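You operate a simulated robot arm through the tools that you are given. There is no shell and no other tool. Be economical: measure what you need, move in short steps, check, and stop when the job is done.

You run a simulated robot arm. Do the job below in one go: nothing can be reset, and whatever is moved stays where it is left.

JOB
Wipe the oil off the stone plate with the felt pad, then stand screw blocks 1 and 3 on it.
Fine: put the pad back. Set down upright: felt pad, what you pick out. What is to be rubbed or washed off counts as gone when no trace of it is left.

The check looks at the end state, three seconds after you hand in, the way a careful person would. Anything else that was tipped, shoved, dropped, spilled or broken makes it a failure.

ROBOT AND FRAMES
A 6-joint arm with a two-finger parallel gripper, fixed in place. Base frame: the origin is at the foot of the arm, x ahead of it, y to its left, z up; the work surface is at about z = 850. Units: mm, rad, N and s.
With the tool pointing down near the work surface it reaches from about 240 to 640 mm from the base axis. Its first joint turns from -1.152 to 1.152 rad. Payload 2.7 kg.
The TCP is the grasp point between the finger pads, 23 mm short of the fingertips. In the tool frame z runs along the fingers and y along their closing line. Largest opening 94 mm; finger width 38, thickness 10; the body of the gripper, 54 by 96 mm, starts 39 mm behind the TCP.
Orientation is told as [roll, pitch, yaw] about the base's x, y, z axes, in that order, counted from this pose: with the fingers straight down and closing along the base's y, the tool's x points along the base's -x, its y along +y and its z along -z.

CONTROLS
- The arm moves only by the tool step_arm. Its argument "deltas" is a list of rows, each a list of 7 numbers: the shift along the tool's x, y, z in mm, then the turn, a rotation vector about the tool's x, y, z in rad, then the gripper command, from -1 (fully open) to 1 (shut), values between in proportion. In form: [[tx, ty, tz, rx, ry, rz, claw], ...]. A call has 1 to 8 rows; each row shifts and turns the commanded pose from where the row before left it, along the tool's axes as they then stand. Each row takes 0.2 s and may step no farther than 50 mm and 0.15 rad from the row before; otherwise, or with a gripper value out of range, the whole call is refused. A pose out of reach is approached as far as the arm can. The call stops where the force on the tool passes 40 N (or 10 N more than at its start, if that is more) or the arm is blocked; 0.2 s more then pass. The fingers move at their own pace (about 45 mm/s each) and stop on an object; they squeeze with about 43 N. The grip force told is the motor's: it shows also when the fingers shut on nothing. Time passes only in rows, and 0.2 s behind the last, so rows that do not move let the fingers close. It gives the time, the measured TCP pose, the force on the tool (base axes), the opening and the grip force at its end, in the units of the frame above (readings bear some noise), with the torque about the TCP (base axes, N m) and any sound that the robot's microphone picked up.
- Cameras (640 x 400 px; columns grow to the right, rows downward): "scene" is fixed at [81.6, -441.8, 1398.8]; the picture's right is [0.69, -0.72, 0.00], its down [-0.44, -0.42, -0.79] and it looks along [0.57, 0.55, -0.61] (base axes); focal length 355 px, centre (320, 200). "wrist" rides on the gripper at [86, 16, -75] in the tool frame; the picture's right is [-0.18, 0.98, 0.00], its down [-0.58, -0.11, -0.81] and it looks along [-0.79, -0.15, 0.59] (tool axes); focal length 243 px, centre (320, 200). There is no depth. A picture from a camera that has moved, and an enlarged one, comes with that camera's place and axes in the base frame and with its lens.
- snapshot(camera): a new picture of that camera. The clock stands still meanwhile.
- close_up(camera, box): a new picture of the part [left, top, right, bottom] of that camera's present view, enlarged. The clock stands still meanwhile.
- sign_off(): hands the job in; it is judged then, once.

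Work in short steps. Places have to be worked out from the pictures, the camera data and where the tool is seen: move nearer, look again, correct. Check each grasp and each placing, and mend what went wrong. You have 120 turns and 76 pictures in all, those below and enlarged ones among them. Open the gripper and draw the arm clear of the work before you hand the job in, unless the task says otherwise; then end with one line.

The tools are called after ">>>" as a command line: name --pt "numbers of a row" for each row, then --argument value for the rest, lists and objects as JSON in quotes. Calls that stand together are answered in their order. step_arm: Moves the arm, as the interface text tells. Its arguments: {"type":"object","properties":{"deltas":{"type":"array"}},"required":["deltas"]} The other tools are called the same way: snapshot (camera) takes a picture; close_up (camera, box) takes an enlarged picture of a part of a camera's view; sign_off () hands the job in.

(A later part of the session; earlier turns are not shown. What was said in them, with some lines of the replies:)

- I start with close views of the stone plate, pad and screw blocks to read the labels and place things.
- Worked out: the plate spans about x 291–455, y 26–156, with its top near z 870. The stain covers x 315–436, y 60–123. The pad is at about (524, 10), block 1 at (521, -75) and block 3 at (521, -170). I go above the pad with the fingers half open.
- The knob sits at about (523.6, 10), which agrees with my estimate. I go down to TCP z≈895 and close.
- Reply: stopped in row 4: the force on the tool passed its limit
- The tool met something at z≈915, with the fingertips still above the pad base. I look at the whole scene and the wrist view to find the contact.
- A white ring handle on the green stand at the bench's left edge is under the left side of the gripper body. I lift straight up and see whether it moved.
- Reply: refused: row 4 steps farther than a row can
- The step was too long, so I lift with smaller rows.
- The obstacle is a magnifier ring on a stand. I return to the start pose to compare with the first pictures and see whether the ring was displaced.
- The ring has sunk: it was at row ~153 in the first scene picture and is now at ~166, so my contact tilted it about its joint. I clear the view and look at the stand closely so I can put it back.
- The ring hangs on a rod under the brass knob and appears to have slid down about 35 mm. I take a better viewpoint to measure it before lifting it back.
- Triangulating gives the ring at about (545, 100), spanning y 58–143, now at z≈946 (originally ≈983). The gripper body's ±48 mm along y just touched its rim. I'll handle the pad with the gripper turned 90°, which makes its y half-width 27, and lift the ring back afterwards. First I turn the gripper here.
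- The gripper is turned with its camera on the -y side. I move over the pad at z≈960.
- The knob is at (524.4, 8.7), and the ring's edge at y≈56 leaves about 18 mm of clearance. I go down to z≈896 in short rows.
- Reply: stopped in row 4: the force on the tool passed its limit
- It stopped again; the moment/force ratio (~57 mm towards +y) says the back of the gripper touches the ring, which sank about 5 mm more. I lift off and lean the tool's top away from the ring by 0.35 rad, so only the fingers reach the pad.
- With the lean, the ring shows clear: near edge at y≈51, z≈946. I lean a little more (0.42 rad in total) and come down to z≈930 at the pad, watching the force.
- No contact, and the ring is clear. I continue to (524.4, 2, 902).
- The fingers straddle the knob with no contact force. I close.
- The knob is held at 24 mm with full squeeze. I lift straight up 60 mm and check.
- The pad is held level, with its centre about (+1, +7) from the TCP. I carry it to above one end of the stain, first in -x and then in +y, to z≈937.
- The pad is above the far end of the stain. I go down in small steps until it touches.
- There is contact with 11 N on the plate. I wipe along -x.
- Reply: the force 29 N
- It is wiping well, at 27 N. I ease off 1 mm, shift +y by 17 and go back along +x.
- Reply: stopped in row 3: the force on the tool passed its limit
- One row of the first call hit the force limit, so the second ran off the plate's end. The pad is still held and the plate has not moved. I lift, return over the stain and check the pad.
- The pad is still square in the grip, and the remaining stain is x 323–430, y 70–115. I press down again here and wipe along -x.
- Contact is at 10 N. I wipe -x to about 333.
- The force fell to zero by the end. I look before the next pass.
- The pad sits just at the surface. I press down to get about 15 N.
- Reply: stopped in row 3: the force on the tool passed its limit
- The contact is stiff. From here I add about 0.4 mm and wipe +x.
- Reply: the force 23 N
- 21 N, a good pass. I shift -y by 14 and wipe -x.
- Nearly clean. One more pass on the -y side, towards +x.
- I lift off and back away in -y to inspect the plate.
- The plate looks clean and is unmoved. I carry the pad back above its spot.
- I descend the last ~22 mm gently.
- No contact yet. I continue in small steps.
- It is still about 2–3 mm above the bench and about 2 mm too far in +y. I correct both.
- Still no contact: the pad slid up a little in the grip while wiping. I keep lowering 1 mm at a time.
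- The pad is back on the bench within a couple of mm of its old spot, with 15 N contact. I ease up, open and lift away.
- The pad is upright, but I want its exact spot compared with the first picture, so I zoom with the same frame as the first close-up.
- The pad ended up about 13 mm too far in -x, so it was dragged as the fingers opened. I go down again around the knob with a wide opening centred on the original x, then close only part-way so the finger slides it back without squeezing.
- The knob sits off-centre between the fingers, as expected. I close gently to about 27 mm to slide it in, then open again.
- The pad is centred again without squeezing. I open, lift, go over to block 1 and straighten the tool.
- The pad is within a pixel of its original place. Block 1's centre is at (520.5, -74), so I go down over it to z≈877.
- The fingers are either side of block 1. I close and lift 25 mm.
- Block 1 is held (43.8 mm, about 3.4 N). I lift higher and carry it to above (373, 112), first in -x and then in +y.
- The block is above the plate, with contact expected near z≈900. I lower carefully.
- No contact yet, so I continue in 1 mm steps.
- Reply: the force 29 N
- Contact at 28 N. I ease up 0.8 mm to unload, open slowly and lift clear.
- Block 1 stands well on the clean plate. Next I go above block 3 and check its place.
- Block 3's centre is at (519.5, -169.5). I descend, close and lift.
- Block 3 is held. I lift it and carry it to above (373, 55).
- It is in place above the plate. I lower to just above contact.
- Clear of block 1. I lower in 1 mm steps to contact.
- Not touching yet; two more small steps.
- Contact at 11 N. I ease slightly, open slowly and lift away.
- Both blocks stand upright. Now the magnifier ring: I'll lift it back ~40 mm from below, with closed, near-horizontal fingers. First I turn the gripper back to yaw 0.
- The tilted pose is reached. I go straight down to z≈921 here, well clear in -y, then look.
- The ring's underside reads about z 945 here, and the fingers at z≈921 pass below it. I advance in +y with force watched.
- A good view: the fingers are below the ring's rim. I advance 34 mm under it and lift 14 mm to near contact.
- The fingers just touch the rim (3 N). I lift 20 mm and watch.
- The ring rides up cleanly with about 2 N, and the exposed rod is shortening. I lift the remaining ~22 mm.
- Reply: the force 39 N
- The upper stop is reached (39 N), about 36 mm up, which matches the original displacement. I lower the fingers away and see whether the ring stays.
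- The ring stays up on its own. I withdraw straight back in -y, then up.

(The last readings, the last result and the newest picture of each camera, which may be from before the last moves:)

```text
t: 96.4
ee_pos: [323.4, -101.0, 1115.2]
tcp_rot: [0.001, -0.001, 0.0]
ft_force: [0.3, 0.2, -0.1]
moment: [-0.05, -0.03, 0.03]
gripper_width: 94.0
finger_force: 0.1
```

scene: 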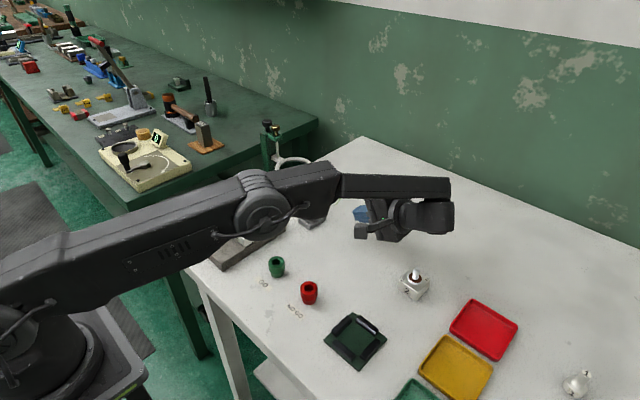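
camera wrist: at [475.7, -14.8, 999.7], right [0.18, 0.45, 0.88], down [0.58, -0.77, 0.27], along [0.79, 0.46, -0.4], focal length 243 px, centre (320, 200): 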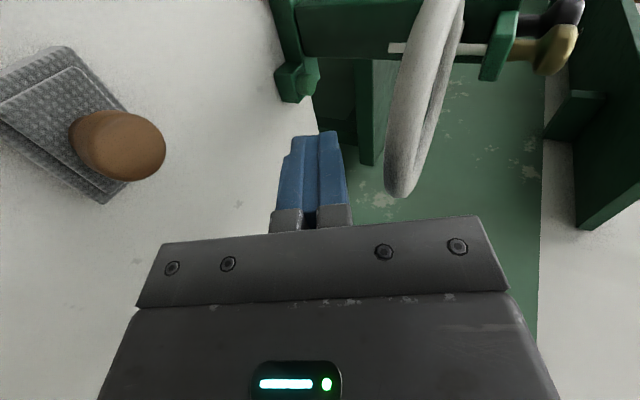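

I bring the arm to the exact start pose and compare with the first pictures.

>>> step_arm --pt "-1 2 -17 0 0 0 -1" --pt "0 0 0 0 0 0 -1"

>>> snapshot --camera "wrist"

>>> snapshot --camera "scene"

```text
t: 97.0
ee_pos: [326.8, -98.9, 1134.1]
tcp_rot: [0.0, -0.002, -0.001]
ft_force: [0.7, -0.6, 0.5]
moment: [0.04, -0.01, -0.01]
gripper_width: 94.2
finger_force: 0.1
```

```text
5 pictures are left
camera wrist: at [238.6, -82.0, 1207.7], right [0.18, 0.98, 0.0], down [0.58, -0.11, 0.81], along [0.79, -0.15, -0.59], focal length 243 px, centre (320, 200)
```

wrist: 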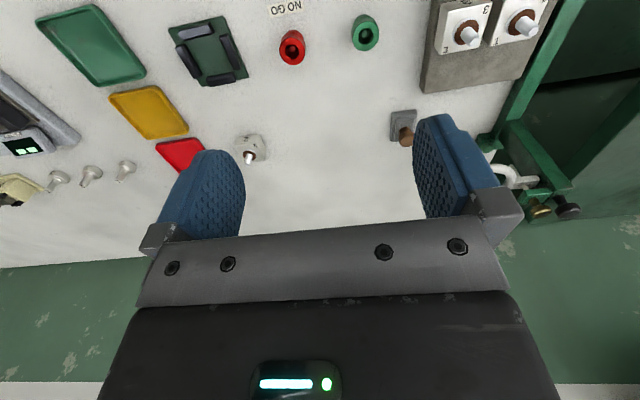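

```text
4 pictures are left
```

scene: 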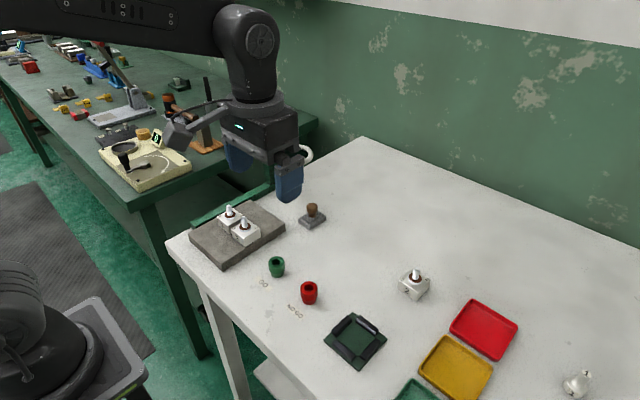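

The ring is back where the first pictures show it, at (305, 153) in scene and (515, 178) in wrist. The pad matches too. One last close look at the plate.

>>> close_up --camera "scene" --box '[180, 190, 330, 280]'

>>> close_up --camera "wrist" --box '[380, 0, 600, 160]'

```text
4.27 times, centred on (255, 235) of scene
camera zoom: at [81.6, -441.8, 1398.8], right [0.69, -0.72, 0.0], down [-0.44, -0.42, -0.79], along [0.57, 0.55, -0.61], focal length 1516 px, centre (597, 51)
```

zoom: 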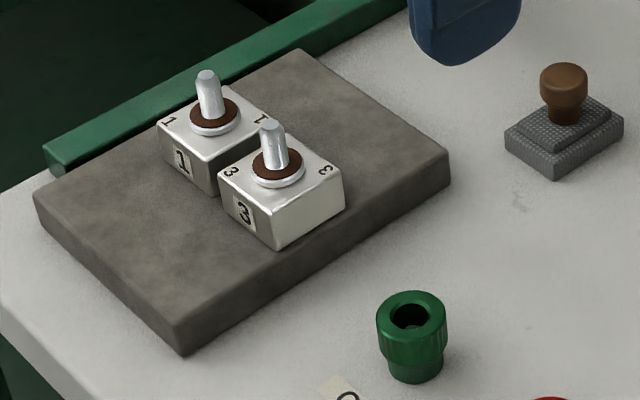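

```text
2.50 times, centred on (490, 80) of wrist
camera zoom: at [238.6, -82.0, 1207.7], right [0.18, 0.98, 0.0], down [0.58, -0.11, 0.81], along [0.79, -0.15, -0.59], focal length 606 px, centre (-105, 500)
```

zoom: 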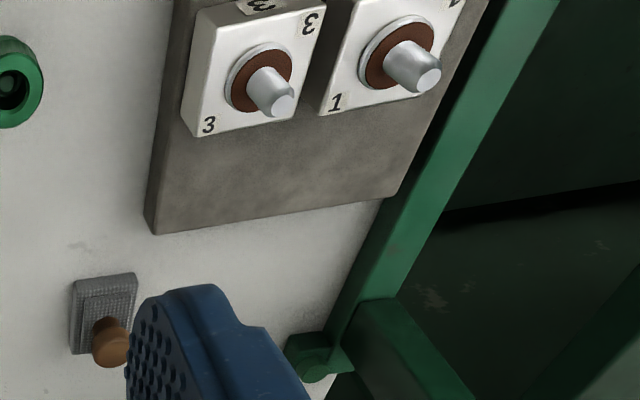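

The plate is clean, blocks 1 and 3 stand upright on it, the pad and magnifier ring are in place, and the gripper is open and clear. I hand in.

>>> sign_off

```text
The job is handed in.
```

The stone plate is wiped with no oil visible in the last pictures, screw blocks 1 and 3 stand upright on it, and the felt pad is back in its place; on the way I knocked the magnifier ring down its rod twice, then lifted it back to its upper stop, where it matches the first pictures.
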